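You operate a simulated robot arm through the tools that you are given. There is no shell and no other tool. Be economical: measure what you need, move in short steps, check, and stop when the job is done.

You run a simulated two-armed robot. Do the job below in one go: nothing can be reset, and whatever is moved stays where it is left.

JOB
Dry the open gel drawer's green cassette in the dryer at 120 till orange, switch off, shut the drawer.
Fine: the dryer tray starts pulled out; the cassette stays in the shut dryer to cool, the dial stays at 120.
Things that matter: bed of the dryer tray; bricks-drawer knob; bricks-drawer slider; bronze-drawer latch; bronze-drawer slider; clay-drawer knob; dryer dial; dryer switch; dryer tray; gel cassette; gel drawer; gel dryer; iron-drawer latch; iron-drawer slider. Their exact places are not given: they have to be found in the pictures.

Only the result counts: the job must be done as asked and must still hold three seconds after the hand-in. Knocking over, shifting, dropping, spilling or breaking anything else fails it.

ROBOT AND FRAMES
Two 7-joint arms with fingered hands on one trunk, on a base that drives. Base frame: it is fixed to the floor where the robot stands at the start and does not move with it; the origin is under the middle of the robot, x ahead of it, y to its left, z up; the surface under the hand at the start is at about z = 747. Lengths are in mm, angles in degrees, forces in N, time in s.
The left shoulder is at the start at [124, 173, 1040], the right one opposite. With the tool pointing down near the work surface each hand reaches from about 100 to 840 mm from the robot's upright axis, wherever it stands, measured 20 degrees to its own side. Places, roughly: bed of the dryer tray [900, 700, 900]; bricks-drawer knob [-2900, -1900, 300]; bricks-drawer slider [-2600, -1600, 200]; bronze-drawer latch [700, 3700, 200]; bronze-drawer slider [1000, 3700, 300]; clay-drawer knob [1000, 3900, 800]; dryer dial [900, 500, 1000]; dryer switch [900, 500, 900]; dryer tray [800, 700, 900]; gel cassette [1000, 3250, 250]; gel drawer [600, -100, 700]; gel dryer [1100, 600, 1000]; iron-drawer latch [700, 300, 800]; iron-drawer slider [1000, 300, 800]; mosaic-drawer slider [700, 4500, 700]; oak-drawer knob [-2100, -1700, 600]. Payload 3.5 kg a hand.
Tool frame (each hand has its own): the origin (TCP) lies between the finger pads and is the grasp point; the fingertips stand 30 mm ahead of it; z points along the fingers, y is the line along which they close. Largest opening 104 mm; the body of the gripper starts 35 mm behind the TCP. The gripper is a hand of 3 fingers: y runs from the thumb to the fingers, the wrist lies at [-15, -104, -178] in the tool frame, and closing takes about 1.5 s.
Orientation is told as [roll, pitch, yaw] about the base's x, y, z axes, in that order, counted from this pose: with the fingers straight down and the wrist toward the robot, the tool's x, y and z point along [0, 1, 0], [1, 0, 0] and [0, 0, -1] of the base frame.

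CONTROLS
- The arms move only by the tool step_arm. It takes "left_series", "right_series" or both (then of equal length, played together; a hand with none holds still); each is text: rows parted by semicolons, each of 7 numbers parted by spaces: the shift along the tool's x, y, z in units of 300 mm (1.0 is 300 mm), then the turn, a rotation vector about the tool's x, y, z in units of 180 degrees (1.0 is 180 degrees), then the opening, from 0 (shut) to 1 (fully open). In form: x y z wx wy wz fingers; .... A call has 1 to 8 rows; each row is the pose to reach, as a shift and turn from the pose commanded when the call began, along the tool's axes at that moment. A call with a number of a shift or a turn outside -1 to 1 is refused whole. A row lasts 0.2 s, in which the tool goes at most 50 mm and 8.6 degrees; a call with a longer step from one row to the next is refused whole, and so is a gripper value outside its range. Where a pose cannot be reached the arm comes as near as it can. A force on the tool above 90 N (or 10 N above the force at the start of the call, whichever is more), or a blocked arm, ends the call early, and 0.2 s more pass. Each finger travels about 72 mm/s and halts on what it meets, pressing with about 26 N; the grip force reading is that of the motor and also rises with nothing between the fingers. The clock runs only during rows and for 0.2 s after the last one: add rows that repeat a pose to give the fingers time. It gives the time, the measured TCP pose, the force on the tool (base axes), the opening and the grip force at its end, in the units of the frame above (readings bear some noise), with the torque about the TCP (base axes, N m) and any sound that the robot's microphone picked up.
- Cameras (640 x 400 px; columns grow to the right, rows downward): "scene" is now at [233.4, 3.8, 1218.4]; the picture's right is [0.05, -1.00, 0.00], its down [-0.53, -0.03, -0.85] and it looks along [0.85, 0.05, -0.53] (base axes); focal length 214 px, centre (320, 200). "left" rides on the left gripper at [-64, -94, -117] in its tool frame; the picture's right is [-0.72, -0.33, 0.61], its down [0.64, -0.65, 0.40] and it looks along [0.27, 0.68, 0.68] (tool axes); focal length 238 px, centre (320, 200). "right" rides on the right gripper at [64, -94, -117] in its tool frame; the picture's right is [-0.72, 0.33, -0.61], its down [-0.64, -0.65, 0.40] and it looks along [-0.27, 0.68, 0.68] (tool axes); focal length 238 px, centre (320, 200).
- snapshot(camera): a new picture of that camera. It takes no simulated time.
- move_column(by): slides the trunk up (or, below 0, down) by that many mm; the arms and the scene camera ride with it, the base frame stays. It gives what a move gives, with no picture.
- steer(legs): drives the robot by 1 to 6 legs, each [ahead, left, turn to the left] in mm, mm and degrees, along the robot's own axes; the way and the turn of a leg run together, so that a leg with both is an arc; at most 1500 mm and 180 degrees a leg. The arms and the cameras ride along, it lands a little off, and it stops where it bumps. It gives what a move gives.
- hand_shape(shape, hand): the hand has 3 fingers and takes this shape, open, in about a second: jaw (thumb against the fingers, like two jaws); tri (thumb and two fingers); tip (a fingertip pinch); poke (one finger out to press); point (the index stretched); flat (the hand flat); cup (the hand cupped); fist (a fist). The gripper value then closes the fingers along that shape, each until it touches; the sizes above hold for jaw. It gives what a move gives, with no picture.
- pan_tilt(pan, tilt): turns the head with the scene camera to pan (to the left, within 86 degrees either way) and tilt (down, from -29 to 69), counted from straight ahead of the robot. It gives what a move gives.
- point_at(camera, pixels): for up to 12 pixels [column, row] of the newest picture of that camera ("zoom" is the newest enlarged one), the place [x, y, z] in the base frame of the surface seen there, good to about 2 mm. It takes no simulated time.
- enlarge(camera, box): a new picture of the part [left, top, right, bottom] of that camera's present view, enlarged. It takes no simulated time.
- close_job(): hands the job in; it is judged then, once.

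Work in short steps. Measure before you move; look again where a grasp or a placing could have gone wrong, and mend it. You have 80 turns and 78 pictures in all, those below and enlarged ones among them. Open the grippers and draw the arms clear of the work before you hand the job in, unless the task says otherwise; then end with one line.

The tools are called as a command line: name --argument value ..., lists and objects as JSON in quotes. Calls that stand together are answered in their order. step_arm: Moves the arms, as the interface text tells. Its arguments: {"type":"object","properties":{"left_series":{"type":"string"},"right_series":{"type":"string"}},"required":[]} The other tools are called the same way: move_column (by) slides the trunk up or down; hand_shape (shape, hand) gives the hand a shape; steer (legs) drives the base; pan_tilt (pan, tilt) turns the head that bears the scene camera; snapshot (camera) takes a picture; point_at (camera, pixels) gives the place of the surface under pixels of a picture; enlarge (camera, box) takes an enlarged picture of a part of a camera's view; close_job () hands the job in.

At the start:

```text
t: 0.0
left_tcp_pos: [428.4, 373.7, 1273.1]
left_tcp_rot: [-0.1, -0.2, -0.2]
left_force: [0.6, -0.4, -0.3]
left_moment: [0.0, 0.01, -0.02]
left_grip_width: 103.7
left_gripper_force: 0.0
left_shape: jaw
right_tcp_pos: [560.8, -88.8, 1255.3]
right_tcp_rot: [0.0, 0.0, 0.0]
right_force: [0.4, -0.2, 0.3]
right_moment: [-0.02, -0.04, 0.02]
right_grip_width: 103.7
right_gripper_force: 0.1
right_shape: jaw
trunk travel left (down, up): [-140.0, 614.0]
robot x, y, heading: [2.9, 0.9, -0.2]
head pan, tilt: [3.1, 31.8]
```

scene: 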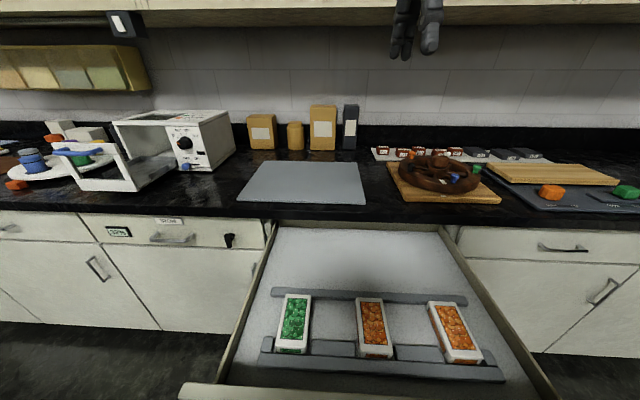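
right: 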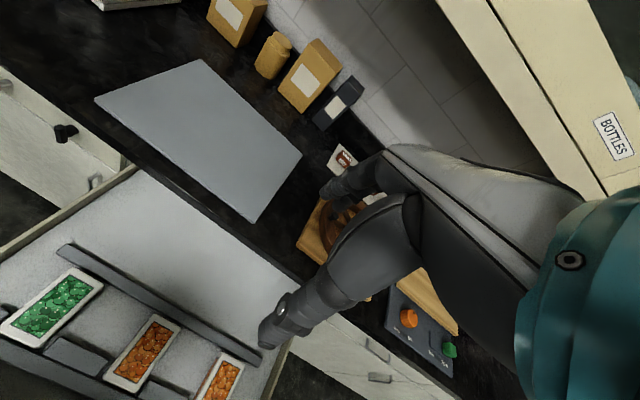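
left: 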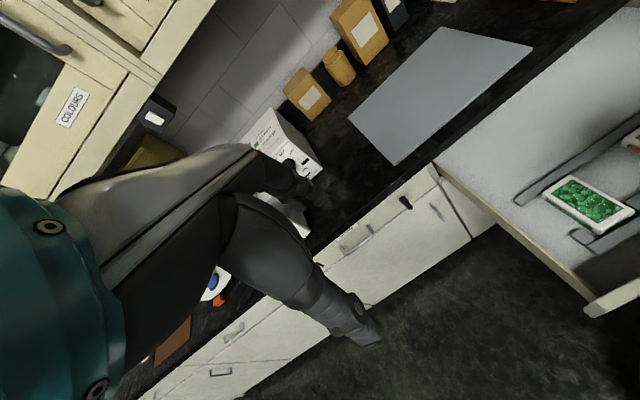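

The scene shows the open drawer with a green cassette near (293,322) and the dryer near (175,150). I'll enlarge both and measure points.

enlarge --camera "scene" --box '[0, 90, 260, 260]'

enlarge --camera "scene" --box '[180, 210, 560, 400]'

point_at --camera "scene" --pixels '[[293, 322], [287, 294], [311, 296], [276, 350], [305, 352], [280, 285], [280, 240], [190, 393], [540, 390], [330, 350], [270, 355], [450, 260]]'

point_at --camera "scene" --pixels '[[185, 143], [186, 167], [126, 140], [137, 190], [82, 188], [170, 172], [208, 125], [232, 145], [55, 145], [115, 120], [200, 165], [118, 145]]'

```text
2.35 times, centred on (130, 175) of scene
```

zoom: 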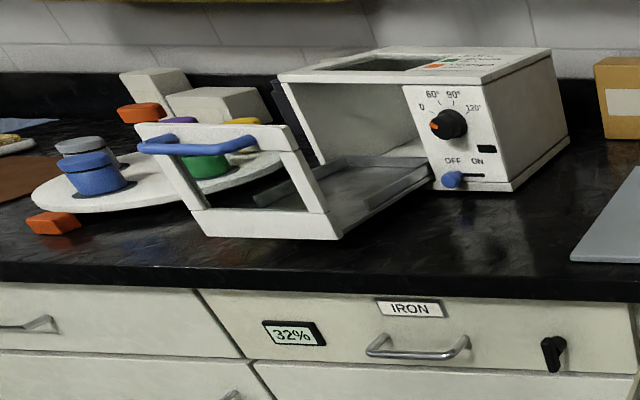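

```text
1.68 times, centred on (370, 305) of scene
```

zoom: 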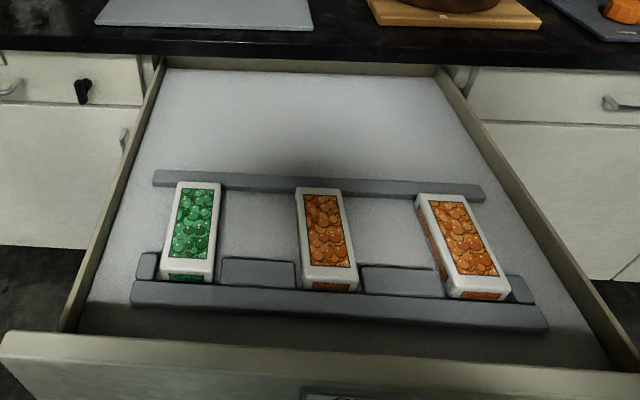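

```text
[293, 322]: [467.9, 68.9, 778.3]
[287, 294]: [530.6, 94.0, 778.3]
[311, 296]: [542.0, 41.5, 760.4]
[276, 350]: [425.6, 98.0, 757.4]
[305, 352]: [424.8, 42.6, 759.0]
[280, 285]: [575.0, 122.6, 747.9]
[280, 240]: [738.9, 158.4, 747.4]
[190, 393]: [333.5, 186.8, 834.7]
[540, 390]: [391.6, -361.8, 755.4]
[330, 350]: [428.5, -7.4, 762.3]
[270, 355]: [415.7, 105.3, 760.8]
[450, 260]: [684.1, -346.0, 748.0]
```

```text
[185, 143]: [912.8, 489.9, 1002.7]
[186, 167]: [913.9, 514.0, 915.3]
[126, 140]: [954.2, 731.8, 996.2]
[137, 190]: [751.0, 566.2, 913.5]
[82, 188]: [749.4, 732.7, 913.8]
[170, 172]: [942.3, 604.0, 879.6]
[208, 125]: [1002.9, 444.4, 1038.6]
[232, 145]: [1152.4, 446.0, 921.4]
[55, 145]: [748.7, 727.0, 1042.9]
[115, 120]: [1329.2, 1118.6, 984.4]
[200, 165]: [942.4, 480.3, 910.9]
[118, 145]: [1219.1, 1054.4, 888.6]
```

The rack holds the green cassette at about (470,70), top z 778, sides along y ±27. I'll read the dryer top legend and the tray in closer view.

enlarge --camera "scene" --box '[150, 100, 240, 180]'

enlarge --camera "scene" --box '[260, 280, 340, 365]'

point_at --camera "scene" --pixels '[[276, 293], [263, 292], [233, 340], [240, 345], [228, 380], [180, 386], [270, 342], [308, 345], [120, 172], [145, 183], [115, 176], [160, 160]]'

```text
5.00 times, centred on (195, 140) of scene
```

zoom: 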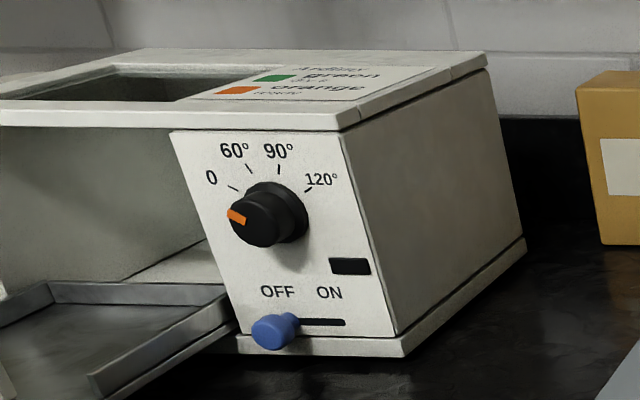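

```text
4.71 times, centred on (300, 322) of scene
```

zoom: 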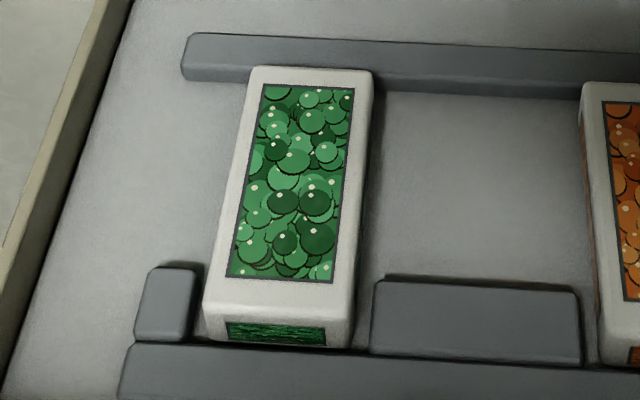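

```text
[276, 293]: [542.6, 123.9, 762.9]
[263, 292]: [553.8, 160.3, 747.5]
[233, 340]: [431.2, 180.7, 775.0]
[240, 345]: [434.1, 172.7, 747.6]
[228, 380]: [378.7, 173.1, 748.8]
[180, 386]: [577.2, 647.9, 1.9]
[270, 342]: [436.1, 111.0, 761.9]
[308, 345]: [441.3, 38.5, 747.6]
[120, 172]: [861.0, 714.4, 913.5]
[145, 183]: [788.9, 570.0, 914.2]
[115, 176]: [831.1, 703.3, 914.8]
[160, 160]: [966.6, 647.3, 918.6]
```

I have the geometry: the cassette spans x≈425–540, y≈43–97, and the drawer floor is z 747.5. I move the left hand over it, turning yaw toward −90.

step_arm --left_series "-.122 .021 .041 0 0 .047 1;-.245 .042 .082 0 0 .094 1;-.367 .063 .123 0 0 .141 1;-.49 .084 .164 0 0 .188 1;-.612 .105 .205 0 0 .235 1;-.735 .127 .247 0 0 .282 1;-.857 .148 .288 0 0 .329 1;-.98 .17 .33 0 0 .376 1"

```text
t: 1.8
left_tcp_pos: [478.7, 78.1, 1172.1]
left_tcp_rot: [0.1, -0.2, -67.9]
left_force: [-0.4, -0.1, -0.3]
left_moment: [-0.02, 0.01, 0.01]
left_grip_width: 103.7
left_gripper_force: 0.0
left_shape: jaw
right_tcp_pos: [561.2, -90.2, 1254.8]
right_tcp_rot: [0.0, 0.2, 0.0]
right_force: [0.5, 0.4, 0.4]
right_moment: [0.02, -0.01, 0.03]
right_grip_width: 103.7
right_gripper_force: 0.1
right_shape: jaw
trunk travel left (down, up): [-140.0, 614.0]
robot x, y, heading: [-4.3, 1.0, -0.0]
head pan, tilt: [3.1, 31.8]
```

Motion is clean. I finish the yaw and descend to z≈900, then look.

step_arm --left_series "0 0 .15 0 0 .041 1;0 0 .3 0 0 .082 1;0 0 .45 0 0 .123 1;0 0 .6 0 0 .123 1;0 0 .75 0 0 .123 1;0 0 .9 0 0 .123 1"

snapshot --camera "left"

snapshot --camera "scene"

```text
t: 3.2
left_tcp_pos: [477.3, 78.8, 907.0]
left_tcp_rot: [0.3, -0.1, -89.9]
left_force: [0.3, 0.1, 0.0]
left_moment: [-0.01, 0.02, -0.01]
left_grip_width: 103.6
left_gripper_force: 0.1
left_shape: jaw
right_tcp_pos: [559.7, -88.8, 1255.1]
right_tcp_rot: [0.0, 0.0, -0.1]
right_force: [0.3, 0.2, 0.2]
right_moment: [0.01, 0.0, 0.0]
right_grip_width: 103.4
right_gripper_force: 0.1
right_shape: jaw
trunk travel left (down, up): [-140.0, 614.0]
robot x, y, heading: [-0.8, 0.9, -0.0]
head pan, tilt: [3.1, 31.8]
```

```text
70 pictures are left
```

left: 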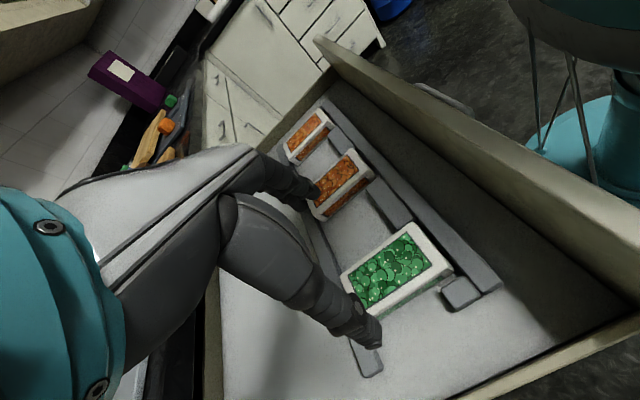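

```text
69 pictures are left
```

scene: 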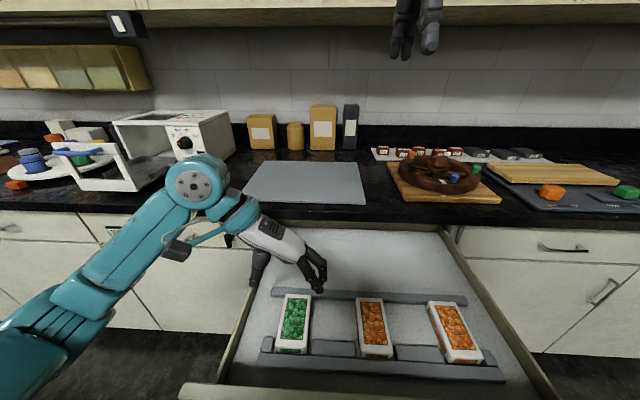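

The hand is above the rack with its jaws along y. I measure the cassette's top corners in the left picture for exact alignment.

point_at --camera "left" --pixels '[[409, 226], [449, 266], [344, 274], [368, 312], [396, 268], [420, 290], [460, 292], [385, 205], [470, 330]]'

enlarge --camera "left" --box '[300, 190, 500, 390]'

```text
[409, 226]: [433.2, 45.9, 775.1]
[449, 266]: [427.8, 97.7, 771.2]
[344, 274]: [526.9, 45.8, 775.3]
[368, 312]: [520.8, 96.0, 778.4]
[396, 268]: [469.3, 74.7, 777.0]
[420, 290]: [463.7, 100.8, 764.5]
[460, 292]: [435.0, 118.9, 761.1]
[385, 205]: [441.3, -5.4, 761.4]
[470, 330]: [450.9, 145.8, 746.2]
```

```text
2.00 times, centred on (400, 290) of left
```

zoom: 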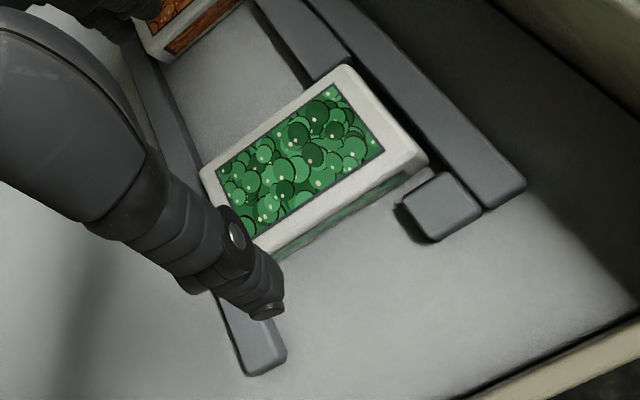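

Cassette centre ≈ (480, 72). I shift to it and descend to TCP z≈783 (tips at about 753), with the last bit slow.

step_arm --left_series ".012 .024 .1 0 0 0 1;.012 .024 .22 0 0 0 1;.012 .024 .32 0 0 0 1;.012 .024 .38 0 0 0 1;.012 .024 .41 0 0 0 1;.012 .024 .41 0 0 0 1"

snapshot --camera "left"

```text
t: 4.6
left_tcp_pos: [483.2, 72.3, 781.8]
left_tcp_rot: [0.2, -0.1, -89.9]
left_force: [-1.2, 0.0, -0.1]
left_moment: [-0.01, 0.02, 0.02]
left_grip_width: 103.5
left_gripper_force: 0.1
left_shape: jaw
right_tcp_pos: [559.4, -89.6, 1255.7]
right_tcp_rot: [0.0, 0.0, 0.0]
right_force: [-0.5, 0.0, 0.1]
right_moment: [0.01, 0.0, -0.02]
right_grip_width: 103.7
right_gripper_force: 0.0
right_shape: jaw
trunk travel left (down, up): [-140.0, 614.0]
robot x, y, heading: [-0.2, 0.2, -0.0]
head pan, tilt: [3.1, 31.8]
```

```text
67 pictures are left
```

left: 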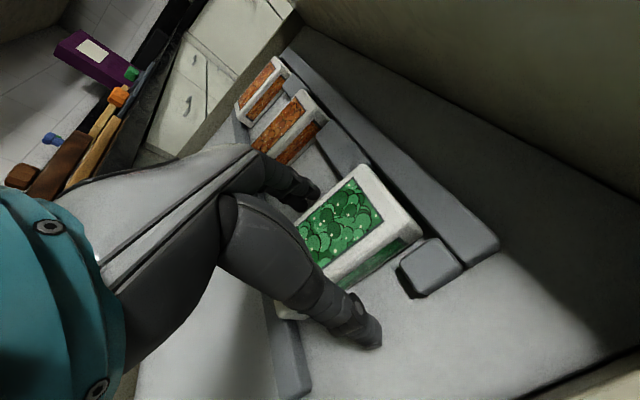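

Fingers straddle the cassette. I close, then lift slightly.

step_arm --left_series "0 0 0 0 0 0 .7;0 0 0 0 0 0 .4;0 0 0 0 0 0 .2;0 0 0 0 0 0 .2;0 0 0 0 0 0 .1;0 0 0 0 0 0 .1;0 0 0 0 0 0 .1;0 0 0 0 0 0 .1"

step_arm --left_series "0 0 -.03 0 0 0 .1;0 0 -.08 0 0 0 .1;0 0 -.16 0 0 0 .1;0 0 -.28 0 0 0 .1;0 0 -.42 0 0 0 .1;0 0 -.56 0 0 0 .1;0 0 -.7 0 0 0 .1;0 0 -.85 0 0 0 .1"

snapshot --camera "left"

snapshot --camera "scene"

```text
t: 6.4
left_tcp_pos: [483.2, 72.5, 781.6]
left_tcp_rot: [0.2, -0.1, -90.0]
left_force: [0.1, 0.5, -0.1]
left_moment: [-0.04, -0.01, -0.01]
left_grip_width: 53.8
left_gripper_force: 26.0
left_shape: jaw
right_tcp_pos: [560.1, -88.5, 1255.6]
right_tcp_rot: [0.0, 0.1, 0.0]
right_force: [-0.9, 0.2, -0.1]
right_moment: [0.0, -0.03, 0.01]
right_grip_width: 103.5
right_gripper_force: 0.0
right_shape: jaw
trunk travel left (down, up): [-140.0, 614.0]
robot x, y, heading: [2.0, -2.8, -0.1]
head pan, tilt: [3.1, 31.8]
```

```text
t: 8.2
left_tcp_pos: [482.9, 71.0, 1039.1]
left_tcp_rot: [0.1, 0.0, -89.9]
left_force: [-0.5, -0.1, -1.0]
left_moment: [-0.01, -0.01, 0.02]
left_grip_width: 53.7
left_gripper_force: 26.0
left_shape: jaw
right_tcp_pos: [558.7, -90.1, 1255.3]
right_tcp_rot: [0.0, -0.1, 0.0]
right_force: [-0.2, 0.0, -0.3]
right_moment: [0.0, -0.01, 0.0]
right_grip_width: 103.5
right_gripper_force: 0.0
right_shape: jaw
trunk travel left (down, up): [-140.0, 614.0]
robot x, y, heading: [2.5, 1.0, -0.0]
head pan, tilt: [3.1, 31.8]
```

```text
66 pictures are left
```

left: 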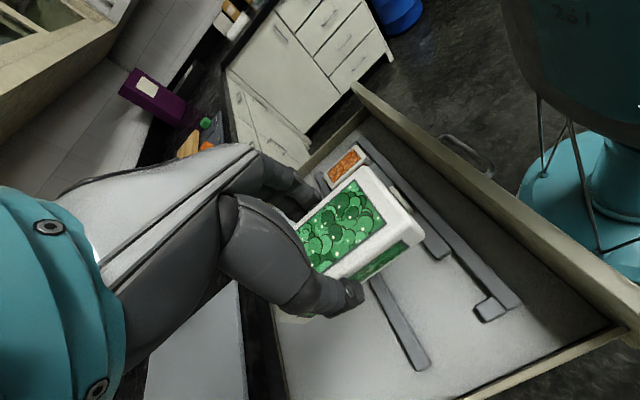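

```text
65 pictures are left
```

scene: 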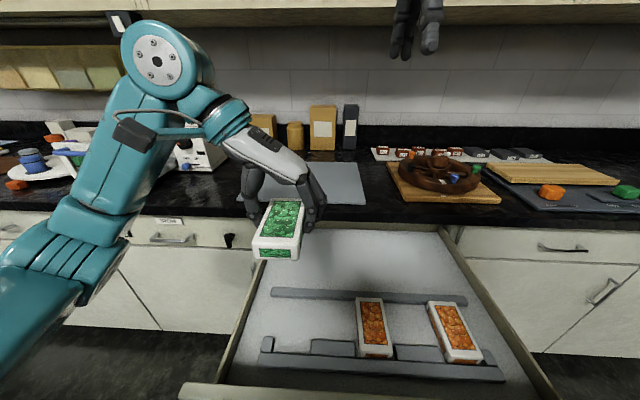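

The cassette is held (width 53.7, nothing else moved). I drive sideways left to face the dryer, keeping clear of the open drawer.

steer --legs '[[0, 560, 0]]'

pan_tilt --pan 0 --tilt 25

snapshot --camera "scene"

```text
t: 11.4
left_tcp_pos: [481.7, 623.8, 1038.1]
left_tcp_rot: [0.2, -0.2, -89.7]
left_force: [0.1, -0.4, -0.8]
left_moment: [-0.03, 0.0, -0.02]
left_grip_width: 53.9
left_gripper_force: 25.6
left_shape: jaw
right_tcp_pos: [559.4, 464.4, 1255.4]
right_tcp_rot: [0.0, 0.1, 0.0]
right_force: [-0.4, -0.1, -1.0]
right_moment: [-0.01, 0.0, -0.04]
right_grip_width: 103.8
right_gripper_force: 0.1
right_shape: jaw
trunk travel left (down, up): [-140.0, 614.0]
robot x, y, heading: [-2.2, 551.2, 0.2]
head pan, tilt: [3.1, 31.8]
```

```text
t: 12.1
left_tcp_pos: [482.6, 623.2, 1037.9]
left_tcp_rot: [0.2, -0.1, -89.8]
left_force: [-0.3, -0.2, -1.5]
left_moment: [0.03, 0.01, 0.0]
left_grip_width: 53.8
left_gripper_force: 26.1
left_shape: jaw
right_tcp_pos: [559.6, 463.3, 1254.9]
right_tcp_rot: [0.0, 0.0, 0.1]
right_force: [0.5, -0.4, 0.1]
right_moment: [-0.02, -0.02, 0.02]
right_grip_width: 103.5
right_gripper_force: 0.3
right_shape: jaw
trunk travel left (down, up): [-140.0, 614.0]
robot x, y, heading: [2.6, 550.2, 0.2]
head pan, tilt: [0.0, 25.0]
```

```text
64 pictures are left
```

scene: 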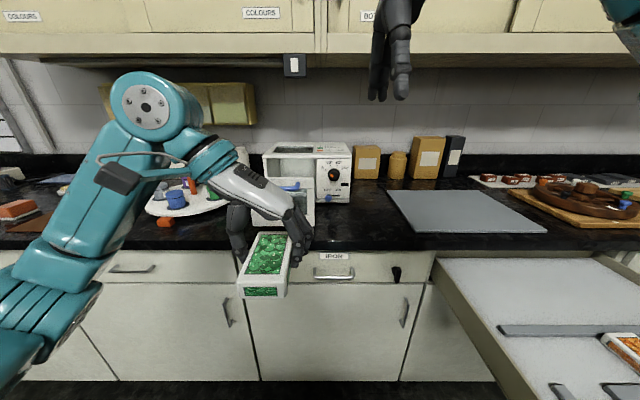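

The dryer is now ahead. I measure the cabinet bottom, counter edge and dryer from here.

point_at --camera "scene" --pixels '[[200, 45], [200, 55], [500, 55], [330, 250], [330, 173], [335, 187], [300, 188], [310, 150], [290, 60], [270, 158], [283, 183], [349, 160]]'

enlarge --camera "scene" --box '[240, 130, 360, 240]'

```text
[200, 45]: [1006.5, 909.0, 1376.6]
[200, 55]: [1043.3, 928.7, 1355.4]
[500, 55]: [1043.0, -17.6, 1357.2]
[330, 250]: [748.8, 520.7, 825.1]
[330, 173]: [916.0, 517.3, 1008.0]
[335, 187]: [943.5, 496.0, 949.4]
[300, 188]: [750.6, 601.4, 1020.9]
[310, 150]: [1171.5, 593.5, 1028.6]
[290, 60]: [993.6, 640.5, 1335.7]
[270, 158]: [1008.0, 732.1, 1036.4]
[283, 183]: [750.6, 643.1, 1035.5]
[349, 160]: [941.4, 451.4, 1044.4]
```

```text
3.64 times, centred on (300, 185) of scene
```

zoom: 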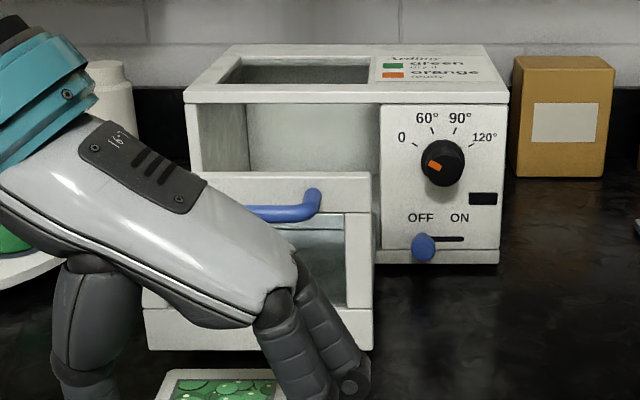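

Upper cabinets start at x≈1000, z 1355, so there is room. I raise the trunk 350 so the forearm comes from above the tray frame, then drive forward 170.

move_column --by 350

steer --legs '[[170, 0, 0]]'

pan_tilt --pan 5 --tilt 45

snapshot --camera "scene"

snapshot --camera "left"

```text
t: 15.5
left_tcp_pos: [484.7, 623.6, 1388.3]
left_tcp_rot: [0.2, -0.1, -89.8]
left_force: [0.4, -0.1, -1.2]
left_moment: [0.0, -0.03, 0.0]
left_grip_width: 54.0
left_gripper_force: 26.0
left_shape: jaw
right_tcp_pos: [537.0, 463.6, 1624.7]
right_tcp_rot: [0.1, -2.2, 0.0]
right_force: [0.2, -0.3, -0.2]
right_moment: [-0.01, -0.03, 0.01]
right_grip_width: 103.3
right_gripper_force: 0.1
right_shape: jaw
trunk travel left (down, up): [-490.0, 264.0]
robot x, y, heading: [-2.6, 550.7, 0.2]
head pan, tilt: [0.0, 25.0]
```

```text
t: 16.9
left_tcp_pos: [648.0, 621.8, 1388.7]
left_tcp_rot: [0.2, -0.1, -89.9]
left_force: [0.2, 0.2, -2.0]
left_moment: [0.01, 0.01, 0.0]
left_grip_width: 53.6
left_gripper_force: 25.8
left_shape: jaw
right_tcp_pos: [702.9, 460.9, 1626.7]
right_tcp_rot: [-0.1, -2.4, -0.1]
right_force: [0.0, -0.1, -0.8]
right_moment: [0.03, 0.06, 0.01]
right_grip_width: 103.8
right_gripper_force: 0.0
right_shape: jaw
trunk travel left (down, up): [-490.0, 264.0]
robot x, y, heading: [168.4, 550.2, -0.3]
head pan, tilt: [0.0, 25.0]
```

```text
t: 17.8
left_tcp_pos: [649.3, 623.0, 1389.4]
left_tcp_rot: [0.1, -0.1, -90.0]
left_force: [-0.8, 0.2, -0.7]
left_moment: [0.0, -0.05, -0.01]
left_grip_width: 54.1
left_gripper_force: 26.6
left_shape: jaw
right_tcp_pos: [702.2, 460.2, 1626.0]
right_tcp_rot: [0.0, -2.3, -0.1]
right_force: [-0.5, -0.2, 0.5]
right_moment: [-0.01, 0.0, -0.01]
right_grip_width: 103.7
right_gripper_force: 0.0
right_shape: jaw
trunk travel left (down, up): [-490.0, 264.0]
robot x, y, heading: [166.9, 552.5, -0.1]
head pan, tilt: [5.0, 45.0]
```

```text
62 pictures are left
```

scene: 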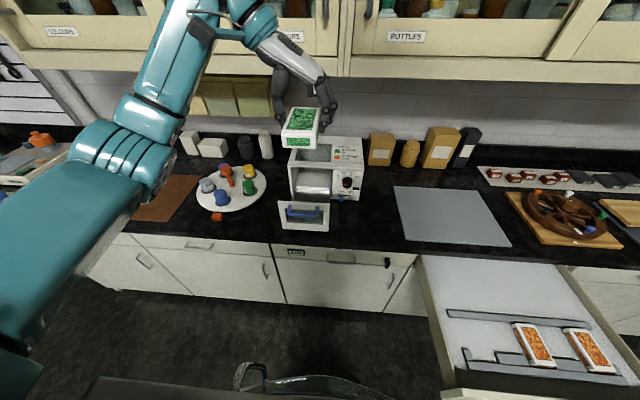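

```text
61 pictures are left
```

left: 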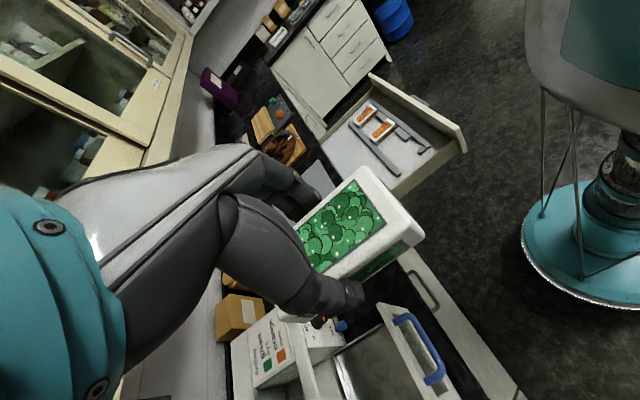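

From above, the tray is visible. I enlarge it and measure its bed, walls and front.

enlarge --camera "scene" --box '[265, 130, 375, 240]'

point_at --camera "scene" --pixels '[[312, 193], [300, 190], [325, 190], [312, 198], [295, 188], [333, 190], [305, 206], [329, 206], [278, 206], [303, 225], [312, 180], [346, 182]]'

```text
3.64 times, centred on (320, 185) of scene
```

zoom: 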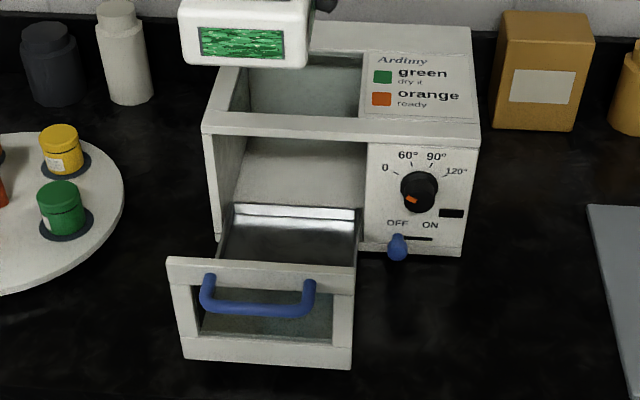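

```text
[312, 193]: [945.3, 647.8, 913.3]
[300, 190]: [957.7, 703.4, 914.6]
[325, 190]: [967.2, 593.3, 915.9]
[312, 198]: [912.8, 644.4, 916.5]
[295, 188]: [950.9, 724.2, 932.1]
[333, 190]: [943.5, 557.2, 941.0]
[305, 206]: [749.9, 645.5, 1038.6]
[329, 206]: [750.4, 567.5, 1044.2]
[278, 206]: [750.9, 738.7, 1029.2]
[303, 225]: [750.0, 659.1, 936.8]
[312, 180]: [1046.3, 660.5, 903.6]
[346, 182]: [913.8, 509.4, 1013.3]
```

I check the bed surface and panel thickness in the zoomed picture.

point_at --camera "zoom" --pixels '[[290, 240], [250, 245], [330, 240], [285, 258], [285, 214], [285, 224], [225, 245], [355, 245], [360, 225], [260, 325], [398, 245], [418, 185]]'

```text
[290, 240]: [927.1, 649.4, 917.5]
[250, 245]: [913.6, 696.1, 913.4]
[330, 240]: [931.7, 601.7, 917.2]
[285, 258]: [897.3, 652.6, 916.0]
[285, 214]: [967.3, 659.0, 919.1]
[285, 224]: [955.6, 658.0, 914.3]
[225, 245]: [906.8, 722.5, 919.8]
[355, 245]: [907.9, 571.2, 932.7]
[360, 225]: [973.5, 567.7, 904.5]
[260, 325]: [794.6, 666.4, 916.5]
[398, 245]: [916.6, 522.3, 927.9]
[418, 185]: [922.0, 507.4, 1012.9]
```

Bed z ≈ 915.5, x 765–960, y 575–720, and placement TCP z ≈ 950. I bring the left hand over the bed at (850, 650), staying above the frame.

step_arm --left_series ".084 -.011 .1 0 0 0 .1;.168 -.023 .2 0 0 0 .1;.251 -.034 .3 0 0 0 .1;.335 -.045 .4 0 0 0 .1;.419 -.056 .5 0 0 0 .1;.503 -.068 .6 0 0 0 .1;.586 -.079 .7 0 0 0 .1;.67 -.09 .75 0 0 0 .1"

snapshot --camera "scene"

snapshot --camera "left"

```text
t: 19.6
left_tcp_pos: [761.6, 656.5, 1180.3]
left_tcp_rot: [0.2, -0.1, -90.0]
left_force: [0.6, 0.3, -1.2]
left_moment: [-0.02, 0.02, 0.0]
left_grip_width: 54.0
left_gripper_force: 26.1
left_shape: jaw
left hand out of reach, approached as far as the arm can: row 5, 6, 7, 8
right_tcp_pos: [703.0, 462.1, 1626.6]
right_tcp_rot: [-0.1, -2.3, -0.1]
right_force: [0.1, -0.1, 1.4]
right_moment: [-0.03, -0.04, 0.02]
right_grip_width: 103.2
right_gripper_force: 0.1
right_shape: jaw
trunk travel left (down, up): [-490.0, 264.0]
robot x, y, heading: [165.4, 551.7, -0.3]
head pan, tilt: [5.0, 45.0]
```

```text
59 pictures are left
```

scene: 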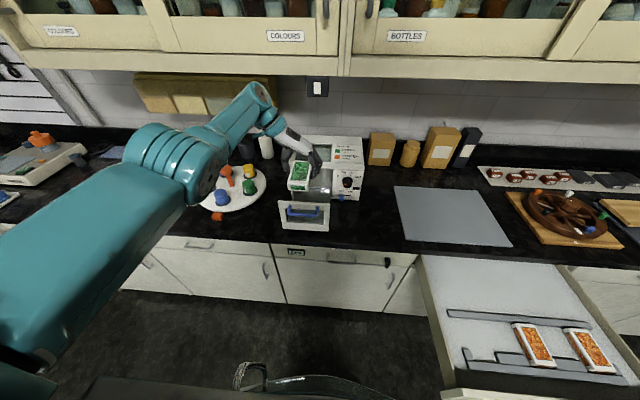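

```text
58 pictures are left
```

left: 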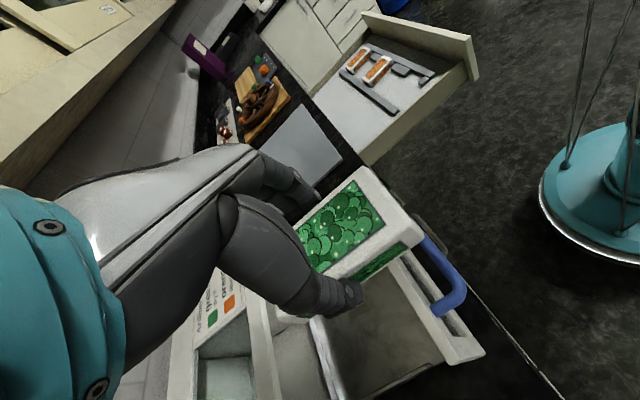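

The arm ran out of reach at x 762. Before driving closer I measure the base's rim against the cabinet in the left picture.

point_at --camera "left" --pixels '[[540, 190], [550, 225], [580, 250], [620, 262], [560, 150], [600, 125], [480, 300], [520, 350]]'

point_at --camera "scene" --pixels '[[240, 380], [290, 376], [240, 368], [350, 385], [300, 395]]'

```text
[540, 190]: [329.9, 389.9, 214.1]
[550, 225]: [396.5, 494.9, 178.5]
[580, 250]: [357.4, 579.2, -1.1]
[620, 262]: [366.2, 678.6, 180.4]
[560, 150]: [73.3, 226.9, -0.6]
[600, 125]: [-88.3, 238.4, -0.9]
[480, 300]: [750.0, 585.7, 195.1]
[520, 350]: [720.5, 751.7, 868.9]
```

```text
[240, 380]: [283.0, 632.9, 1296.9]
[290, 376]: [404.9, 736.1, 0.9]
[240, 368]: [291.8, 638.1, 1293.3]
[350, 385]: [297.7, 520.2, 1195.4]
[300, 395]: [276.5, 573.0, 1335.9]
```

The base radius is about 240, so there is room. I drive ahead 120; the cassette bottom (≈1146) passes well above the frame and dryer top (1045).

steer --legs '[[120, 0, 0]]'

step_arm --left_series "0 0 0 0 0 0 .1"

```text
t: 20.8
left_tcp_pos: [881.7, 655.8, 1181.8]
left_tcp_rot: [0.2, -0.1, -89.9]
left_force: [0.1, 0.0, -1.6]
left_moment: [-0.01, 0.02, -0.01]
left_grip_width: 53.7
left_gripper_force: 25.8
left_shape: jaw
right_tcp_pos: [823.5, 461.4, 1626.8]
right_tcp_rot: [0.0, -2.4, -0.1]
right_force: [0.5, -0.4, 0.1]
right_moment: [-0.01, -0.01, 0.02]
right_grip_width: 103.8
right_gripper_force: 0.1
right_shape: jaw
trunk travel left (down, up): [-490.0, 264.0]
robot x, y, heading: [286.7, 554.4, -0.3]
head pan, tilt: [5.0, 45.0]
```

```text
t: 21.2
left_tcp_pos: [881.3, 656.5, 1181.1]
left_tcp_rot: [0.2, 0.0, -90.0]
left_force: [-0.2, 0.6, -0.3]
left_moment: [-0.04, -0.02, 0.01]
left_grip_width: 53.8
left_gripper_force: 26.2
left_shape: jaw
right_tcp_pos: [821.4, 461.3, 1627.2]
right_tcp_rot: [0.0, -2.4, -0.1]
right_force: [-0.7, -0.1, 0.5]
right_moment: [0.02, -0.03, 0.03]
right_grip_width: 103.9
right_gripper_force: 0.1
right_shape: jaw
trunk travel left (down, up): [-490.0, 264.0]
robot x, y, heading: [286.4, 552.6, -0.3]
head pan, tilt: [5.0, 45.0]
```

Holding steady at (881, 656, 1181). I shift to (855, 650) and descend to z≈1010.

step_arm --left_series "-.045 .011 .05 0 0 0 .1;-.088 .022 .15 0 0 0 .1;-.088 .022 .25 0 0 0 .1;-.088 .022 .35 0 0 0 .1;-.088 .022 .45 0 0 0 .1;-.088 .022 .57 0 0 0 .1"

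snapshot --camera "left"

snapshot --camera "scene"

```text
t: 22.6
left_tcp_pos: [850.1, 648.3, 1023.8]
left_tcp_rot: [0.3, -0.1, -90.0]
left_force: [0.0, 0.8, -1.0]
left_moment: [0.02, -0.02, 0.03]
left_grip_width: 54.0
left_gripper_force: 25.2
left_shape: jaw
left hand out of reach, approached as far as the arm can: row 6
right_tcp_pos: [822.1, 462.5, 1627.0]
right_tcp_rot: [-0.1, -2.3, 0.0]
right_force: [0.7, -0.1, 0.3]
right_moment: [0.02, 0.03, -0.01]
right_grip_width: 103.5
right_gripper_force: 0.1
right_shape: jaw
trunk travel left (down, up): [-490.0, 264.0]
robot x, y, heading: [287.4, 548.6, -0.1]
head pan, tilt: [5.0, 45.0]
```

```text
57 pictures are left
```

left: 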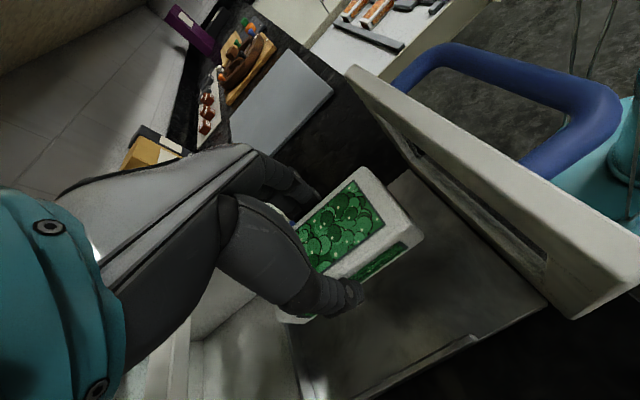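

```text
56 pictures are left
```

scene: 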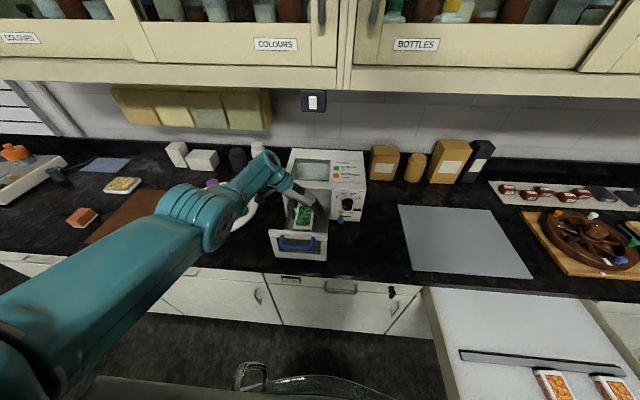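

Well aligned over the bed, with about 74 mm left to go. I lower the trunk 66 for the remaining descent.

move_column --by -66

snapshot --camera "left"

```text
t: 23.6
left_tcp_pos: [849.7, 650.0, 958.8]
left_tcp_rot: [0.4, 0.0, -89.9]
left_force: [0.0, 0.3, -1.8]
left_moment: [-0.01, -0.02, 0.0]
left_grip_width: 54.0
left_gripper_force: 26.1
left_shape: jaw
right_tcp_pos: [821.6, 460.4, 1560.5]
right_tcp_rot: [0.0, -2.4, -0.3]
right_force: [-0.1, -0.1, 0.1]
right_moment: [-0.01, -0.05, -0.01]
right_grip_width: 103.6
right_gripper_force: 0.1
right_shape: jaw
trunk travel left (down, up): [-424.0, 330.0]
robot x, y, heading: [284.9, 551.3, -0.1]
head pan, tilt: [5.0, 45.0]
```

```text
55 pictures are left
```

left: 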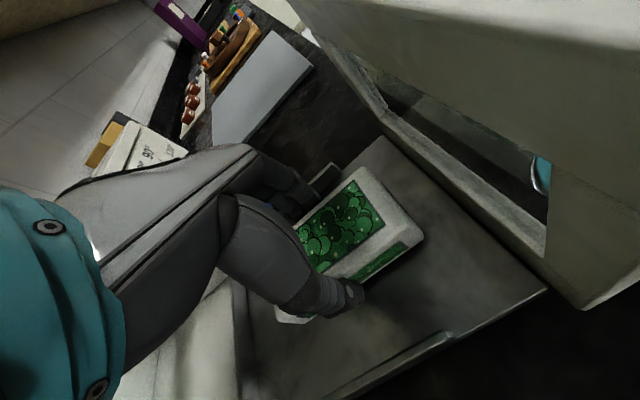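

About 9 mm remain. I lower another 8 and read the force.

move_column --by -8

```text
t: 24.2
left_tcp_pos: [849.7, 649.8, 949.4]
left_tcp_rot: [0.2, -0.1, -90.0]
left_force: [0.0, 0.0, 0.1]
left_moment: [0.05, -0.02, 0.0]
left_grip_width: 53.7
left_gripper_force: 25.8
left_shape: jaw
right_tcp_pos: [823.4, 461.0, 1552.9]
right_tcp_rot: [0.0, -2.4, -0.1]
right_force: [0.5, 0.0, 0.6]
right_moment: [0.0, -0.03, 0.01]
right_grip_width: 103.6
right_gripper_force: 0.0
right_shape: jaw
trunk travel left (down, up): [-416.0, 338.0]
robot x, y, heading: [288.9, 552.8, 0.1]
head pan, tilt: [5.0, 45.0]
```

The weight reading dropped to about 0, so it is touching or nearly so. One more 1 mm down, then open.

move_column --by -1.5

step_arm --left_series "0 0 0 0 0 0 .58;0 0 0 0 0 0 .62;0 0 0 0 0 0 .7;0 0 0 0 0 0 .8;0 0 0 0 0 0 .9;0 0 0 0 0 0 .9"

snapshot --camera "left"

```text
t: 24.7
left_tcp_pos: [848.7, 648.9, 949.6]
left_tcp_rot: [0.3, 0.0, -90.1]
left_force: [-1.4, 0.5, 5.6]
left_moment: [0.05, 0.04, -0.01]
left_grip_width: 53.7
left_gripper_force: 25.8
left_shape: jaw
right_tcp_pos: [822.5, 459.2, 1551.5]
right_tcp_rot: [0.1, -2.2, -0.1]
right_force: [-0.3, 0.4, 0.0]
right_moment: [-0.01, -0.06, 0.02]
right_grip_width: 103.8
right_gripper_force: 0.0
right_shape: jaw
trunk travel left (down, up): [-414.0, 340.0]
robot x, y, heading: [286.5, 556.2, -0.0]
head pan, tilt: [5.0, 45.0]
```

```text
t: 26.1
left_tcp_pos: [849.6, 650.4, 947.4]
left_tcp_rot: [0.2, -0.1, -90.0]
left_force: [0.5, 0.2, -0.2]
left_moment: [-0.04, 0.02, 0.01]
left_grip_width: 93.4
left_gripper_force: 0.0
left_shape: jaw
right_tcp_pos: [823.5, 460.3, 1550.4]
right_tcp_rot: [0.0, -2.3, -0.1]
right_force: [0.8, 0.1, 0.9]
right_moment: [-0.04, -0.04, 0.02]
right_grip_width: 103.6
right_gripper_force: 0.0
right_shape: jaw
trunk travel left (down, up): [-414.0, 340.0]
robot x, y, heading: [287.2, 548.7, -0.0]
head pan, tilt: [5.0, 45.0]
```

```text
54 pictures are left
```

left: 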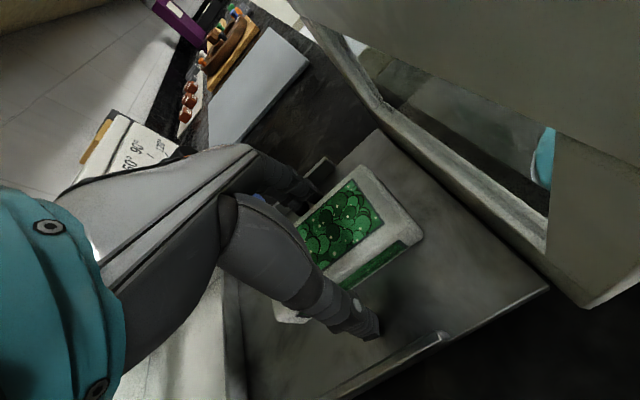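

The cassette is down and free. I lift the left hand straight up well above the frame.

step_arm --left_series "0 0 -.05 0 0 0 .9;0 0 -.15 0 0 0 .9;0 0 -.3 0 0 0 .9;0 0 -.45 0 0 0 .9;0 0 -.6 0 0 0 .9;0 0 -.7 0 0 0 .9"

snapshot --camera "left"

enlarge --camera "scene" --box '[220, 140, 400, 280]'

```text
t: 27.5
left_tcp_pos: [845.2, 649.8, 1158.9]
left_tcp_rot: [0.1, -0.1, -90.1]
left_force: [0.1, 0.6, 0.2]
left_moment: [0.01, 0.03, 0.0]
left_grip_width: 93.3
left_gripper_force: 0.1
left_shape: jaw
right_tcp_pos: [822.9, 459.0, 1551.7]
right_tcp_rot: [0.0, -2.4, -0.1]
right_force: [-0.8, -0.4, -0.7]
right_moment: [-0.06, 0.0, 0.05]
right_grip_width: 103.9
right_gripper_force: 0.1
right_shape: jaw
trunk travel left (down, up): [-414.0, 340.0]
robot x, y, heading: [283.8, 552.9, -0.2]
head pan, tilt: [5.0, 45.0]
```

```text
53 pictures are left
```

left: 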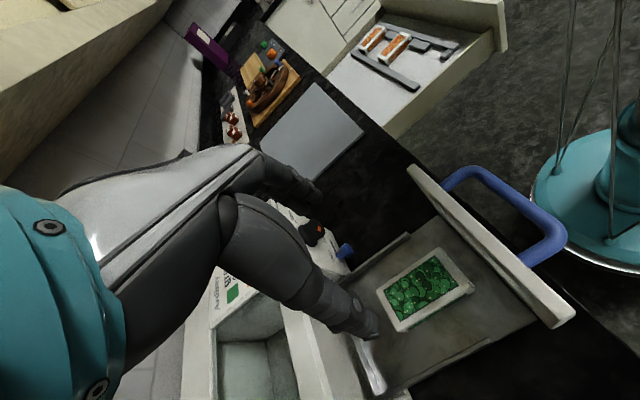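

```text
2.86 times, centred on (310, 210) of scene
```

zoom: 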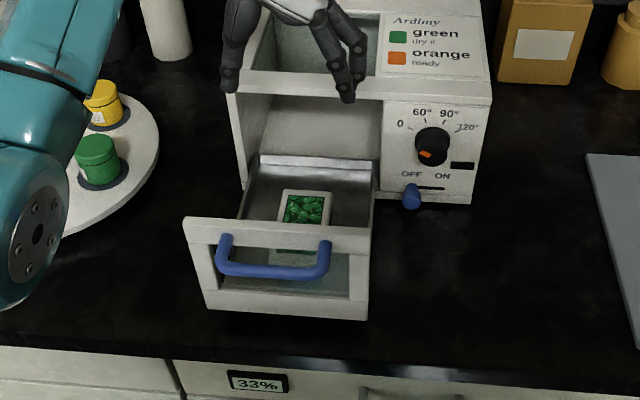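

The cassette sits fully inside the tray. Now I measure the handle before pushing the tray shut.

point_at --camera "zoom" --pixels '[[272, 270], [232, 260], [318, 262], [224, 240], [325, 245], [280, 228], [350, 232], [432, 148], [412, 197], [440, 189], [430, 154], [485, 150]]'

step_arm --left_series "-.1 0 -.02 0 0 0 .8;-.25 0 -.03 0 0 0 .5;-.4 0 -.03 0 0 0 .3;-.55 0 -.03 0 0 0 .1;-.68 0 -.03 0 0 0 0;-.78 0 -.03 0 0 0 0;-.78 0 -.03 0 0 0 0;-.78 0 -.03 0 0 0 0"

snapshot --camera "left"

snapshot --camera "scene"

```text
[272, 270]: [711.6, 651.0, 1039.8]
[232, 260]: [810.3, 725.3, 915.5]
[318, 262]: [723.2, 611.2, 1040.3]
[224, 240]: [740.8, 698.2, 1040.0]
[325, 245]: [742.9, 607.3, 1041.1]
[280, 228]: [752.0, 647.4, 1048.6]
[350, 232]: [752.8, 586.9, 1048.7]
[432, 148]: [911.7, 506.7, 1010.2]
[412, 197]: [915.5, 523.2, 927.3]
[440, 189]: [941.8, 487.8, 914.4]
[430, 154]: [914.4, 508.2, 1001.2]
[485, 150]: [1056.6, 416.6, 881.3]
```

```text
t: 29.3
left_tcp_pos: [614.9, 648.8, 1167.2]
left_tcp_rot: [0.1, -0.2, -90.1]
left_force: [-0.2, -0.1, 0.1]
left_moment: [0.02, 0.0, -0.04]
left_grip_width: 0.0
left_gripper_force: 26.1
left_shape: jaw
right_tcp_pos: [823.6, 461.2, 1551.8]
right_tcp_rot: [0.0, -2.3, -0.1]
right_force: [0.3, -0.1, -0.6]
right_moment: [0.0, 0.01, 0.03]
right_grip_width: 103.8
right_gripper_force: 0.2
right_shape: jaw
trunk travel left (down, up): [-414.0, 340.0]
robot x, y, heading: [286.1, 552.0, -0.1]
head pan, tilt: [5.0, 45.0]
```

```text
51 pictures are left
```

left: 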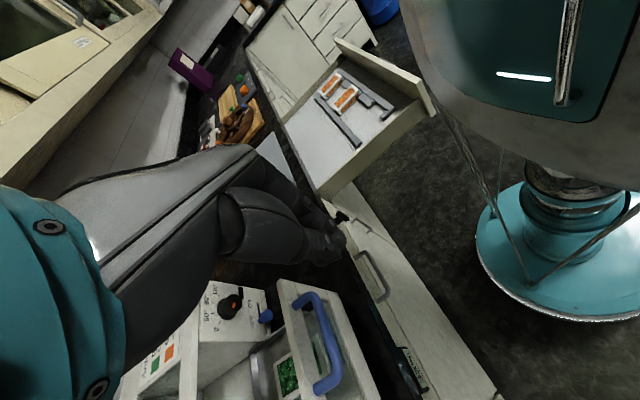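

```text
50 pictures are left
```

scene: 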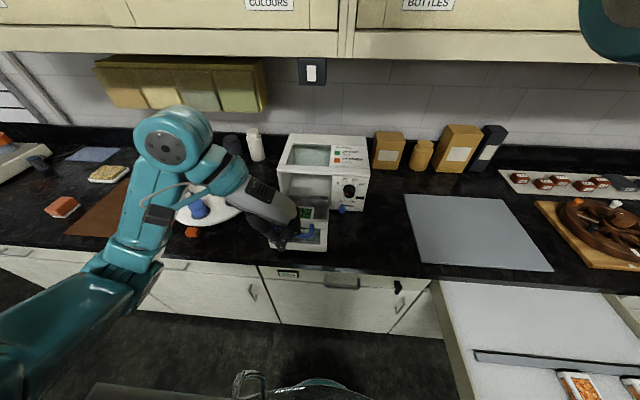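

The hand is closed in front of the handle (bar at x≈710, z≈1035). I descend to TCP z≈1035 and look.

step_arm --left_series "0 0 .1 0 0 0 0;0 0 .2 0 0 0 0;0 0 .3 0 0 0 0;0 0 .4 0 0 0 0;0 0 .44 0 0 0 0"

snapshot --camera "scene"

snapshot --camera "left"

```text
t: 30.5
left_tcp_pos: [614.4, 649.0, 1032.8]
left_tcp_rot: [0.1, -0.1, -90.0]
left_force: [-1.0, 0.2, -0.6]
left_moment: [0.0, 0.01, -0.03]
left_grip_width: 0.0
left_gripper_force: 26.2
left_shape: jaw
right_tcp_pos: [825.4, 460.9, 1550.5]
right_tcp_rot: [-0.1, -2.3, -0.1]
right_force: [0.4, -0.6, 0.1]
right_moment: [-0.01, 0.0, 0.01]
right_grip_width: 103.8
right_gripper_force: 0.1
right_shape: jaw
trunk travel left (down, up): [-414.0, 340.0]
robot x, y, heading: [287.7, 550.2, -0.1]
head pan, tilt: [5.0, 45.0]
```

```text
49 pictures are left
```

scene: 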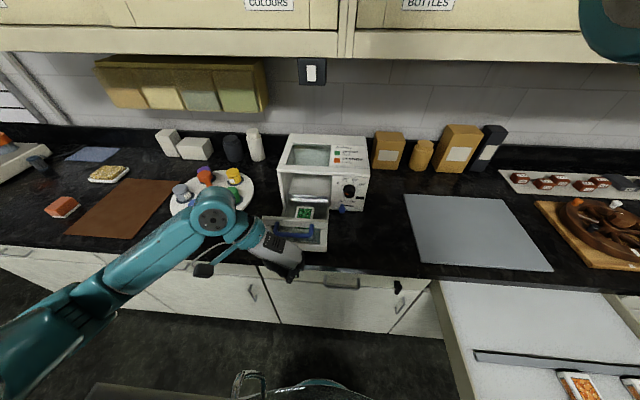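

```text
48 pictures are left
```

left: 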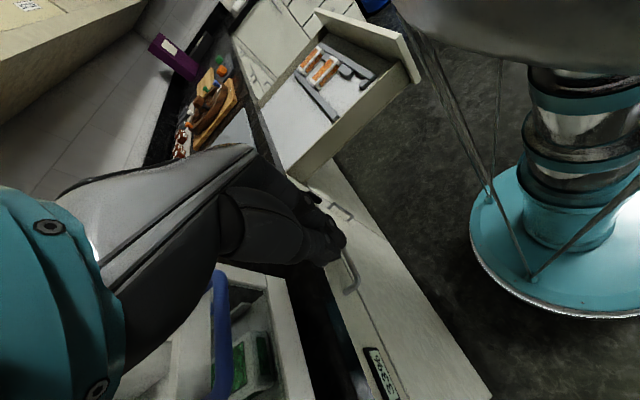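

I check the height of the wrist joint and turntable pots before pushing forward.

point_at --camera "scene" --pixels '[[212, 222], [160, 250], [90, 300], [205, 271], [235, 175], [205, 170], [180, 190], [178, 210], [255, 148], [232, 140], [280, 265], [280, 225]]'

```text
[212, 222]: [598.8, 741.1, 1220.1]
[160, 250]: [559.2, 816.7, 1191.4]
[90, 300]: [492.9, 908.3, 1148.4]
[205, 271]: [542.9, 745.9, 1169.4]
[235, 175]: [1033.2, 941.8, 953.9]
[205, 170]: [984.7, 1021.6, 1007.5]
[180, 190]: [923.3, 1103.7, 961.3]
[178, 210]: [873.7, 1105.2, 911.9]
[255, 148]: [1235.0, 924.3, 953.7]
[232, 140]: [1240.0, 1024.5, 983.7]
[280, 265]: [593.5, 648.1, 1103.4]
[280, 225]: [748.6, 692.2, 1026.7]
```

Pot tops (~1007) stay well below the forearm (~1100+). I push slowly along +x for the first 200 mm.

step_arm --left_series ".09 0 0 0 0 0 0;.18 0 0 0 0 0 0;.25 0 0 0 0 0 0;.33 0 0 0 0 0 0;.41 0 0 0 0 0 0;.49 0 0 0 0 0 0;.57 0 0 0 0 0 0;.65 0 0 0 0 0 0"

snapshot --camera "scene"

```text
t: 32.3
left_tcp_pos: [811.6, 650.2, 1033.4]
left_tcp_rot: [0.2, -0.1, -89.9]
left_force: [0.0, -0.1, 0.2]
left_moment: [-0.03, -0.02, -0.02]
left_grip_width: 0.0
left_gripper_force: 25.7
left_shape: jaw
right_tcp_pos: [824.0, 459.8, 1551.0]
right_tcp_rot: [0.0, -2.3, -0.1]
right_force: [-0.8, -0.2, -0.2]
right_moment: [0.01, 0.05, 0.0]
right_grip_width: 103.8
right_gripper_force: 0.0
right_shape: jaw
trunk travel left (down, up): [-414.0, 340.0]
robot x, y, heading: [286.2, 548.2, -0.1]
head pan, tilt: [5.0, 45.0]
```

```text
47 pictures are left
```

scene: 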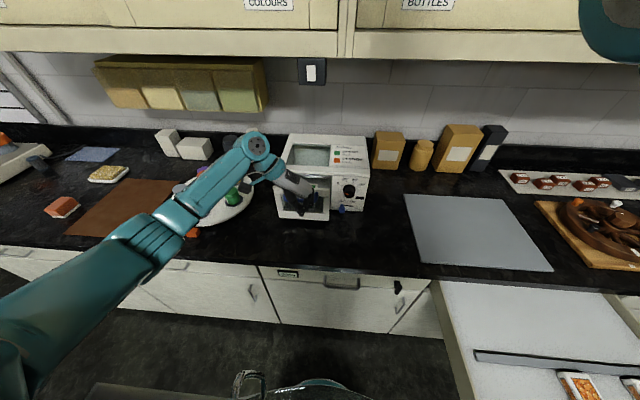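

The tray is sliding in cleanly. I continue slowly until it meets the stop.

step_arm --left_series ".05 0 0 0 0 0 0;.1 0 0 0 0 0 0;.15 0 0 0 0 0 0;.19 0 0 0 0 0 0;.22 0 0 0 0 0 0;.25 0 0 0 0 0 0;.28 0 0 0 0 0 0;.3 0 0 0 0 0 0"

snapshot --camera "scene"

enlarge --camera "scene" --box '[250, 120, 390, 230]'

```text
t: 34.1
left_tcp_pos: [875.7, 650.7, 1035.6]
left_tcp_rot: [-0.3, 0.0, -90.4]
left_force: [-39.4, -1.1, -4.8]
left_moment: [0.1, 0.11, -0.85]
left_grip_width: 0.0
left_gripper_force: 25.2
left_shape: jaw
left hand out of reach, approached as far as the arm can: row 7, 8
right_tcp_pos: [816.5, 459.8, 1553.3]
right_tcp_rot: [-0.1, -2.5, -0.1]
right_force: [0.2, 0.3, -0.1]
right_moment: [-0.03, 0.01, 0.0]
right_grip_width: 103.6
right_gripper_force: 0.0
right_shape: jaw
trunk travel left (down, up): [-414.0, 340.0]
robot x, y, heading: [286.2, 549.3, 0.3]
head pan, tilt: [5.0, 45.0]
```

```text
46 pictures are left
```

scene: 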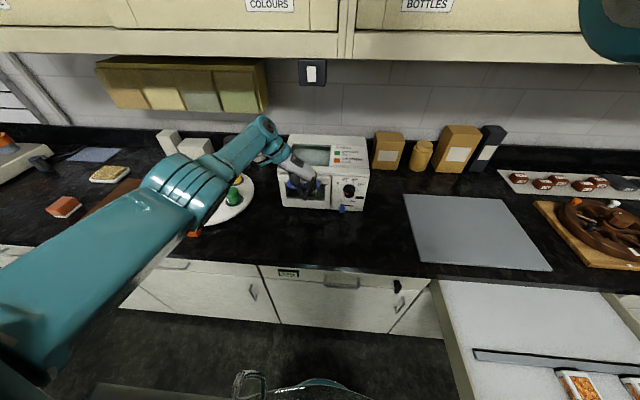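

```text
3.64 times, centred on (320, 175) of scene
```

zoom: 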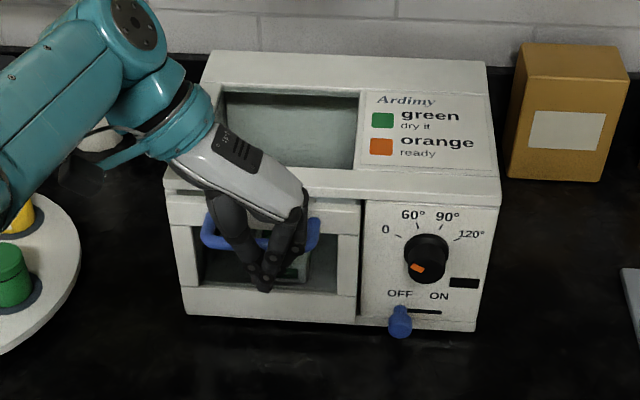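

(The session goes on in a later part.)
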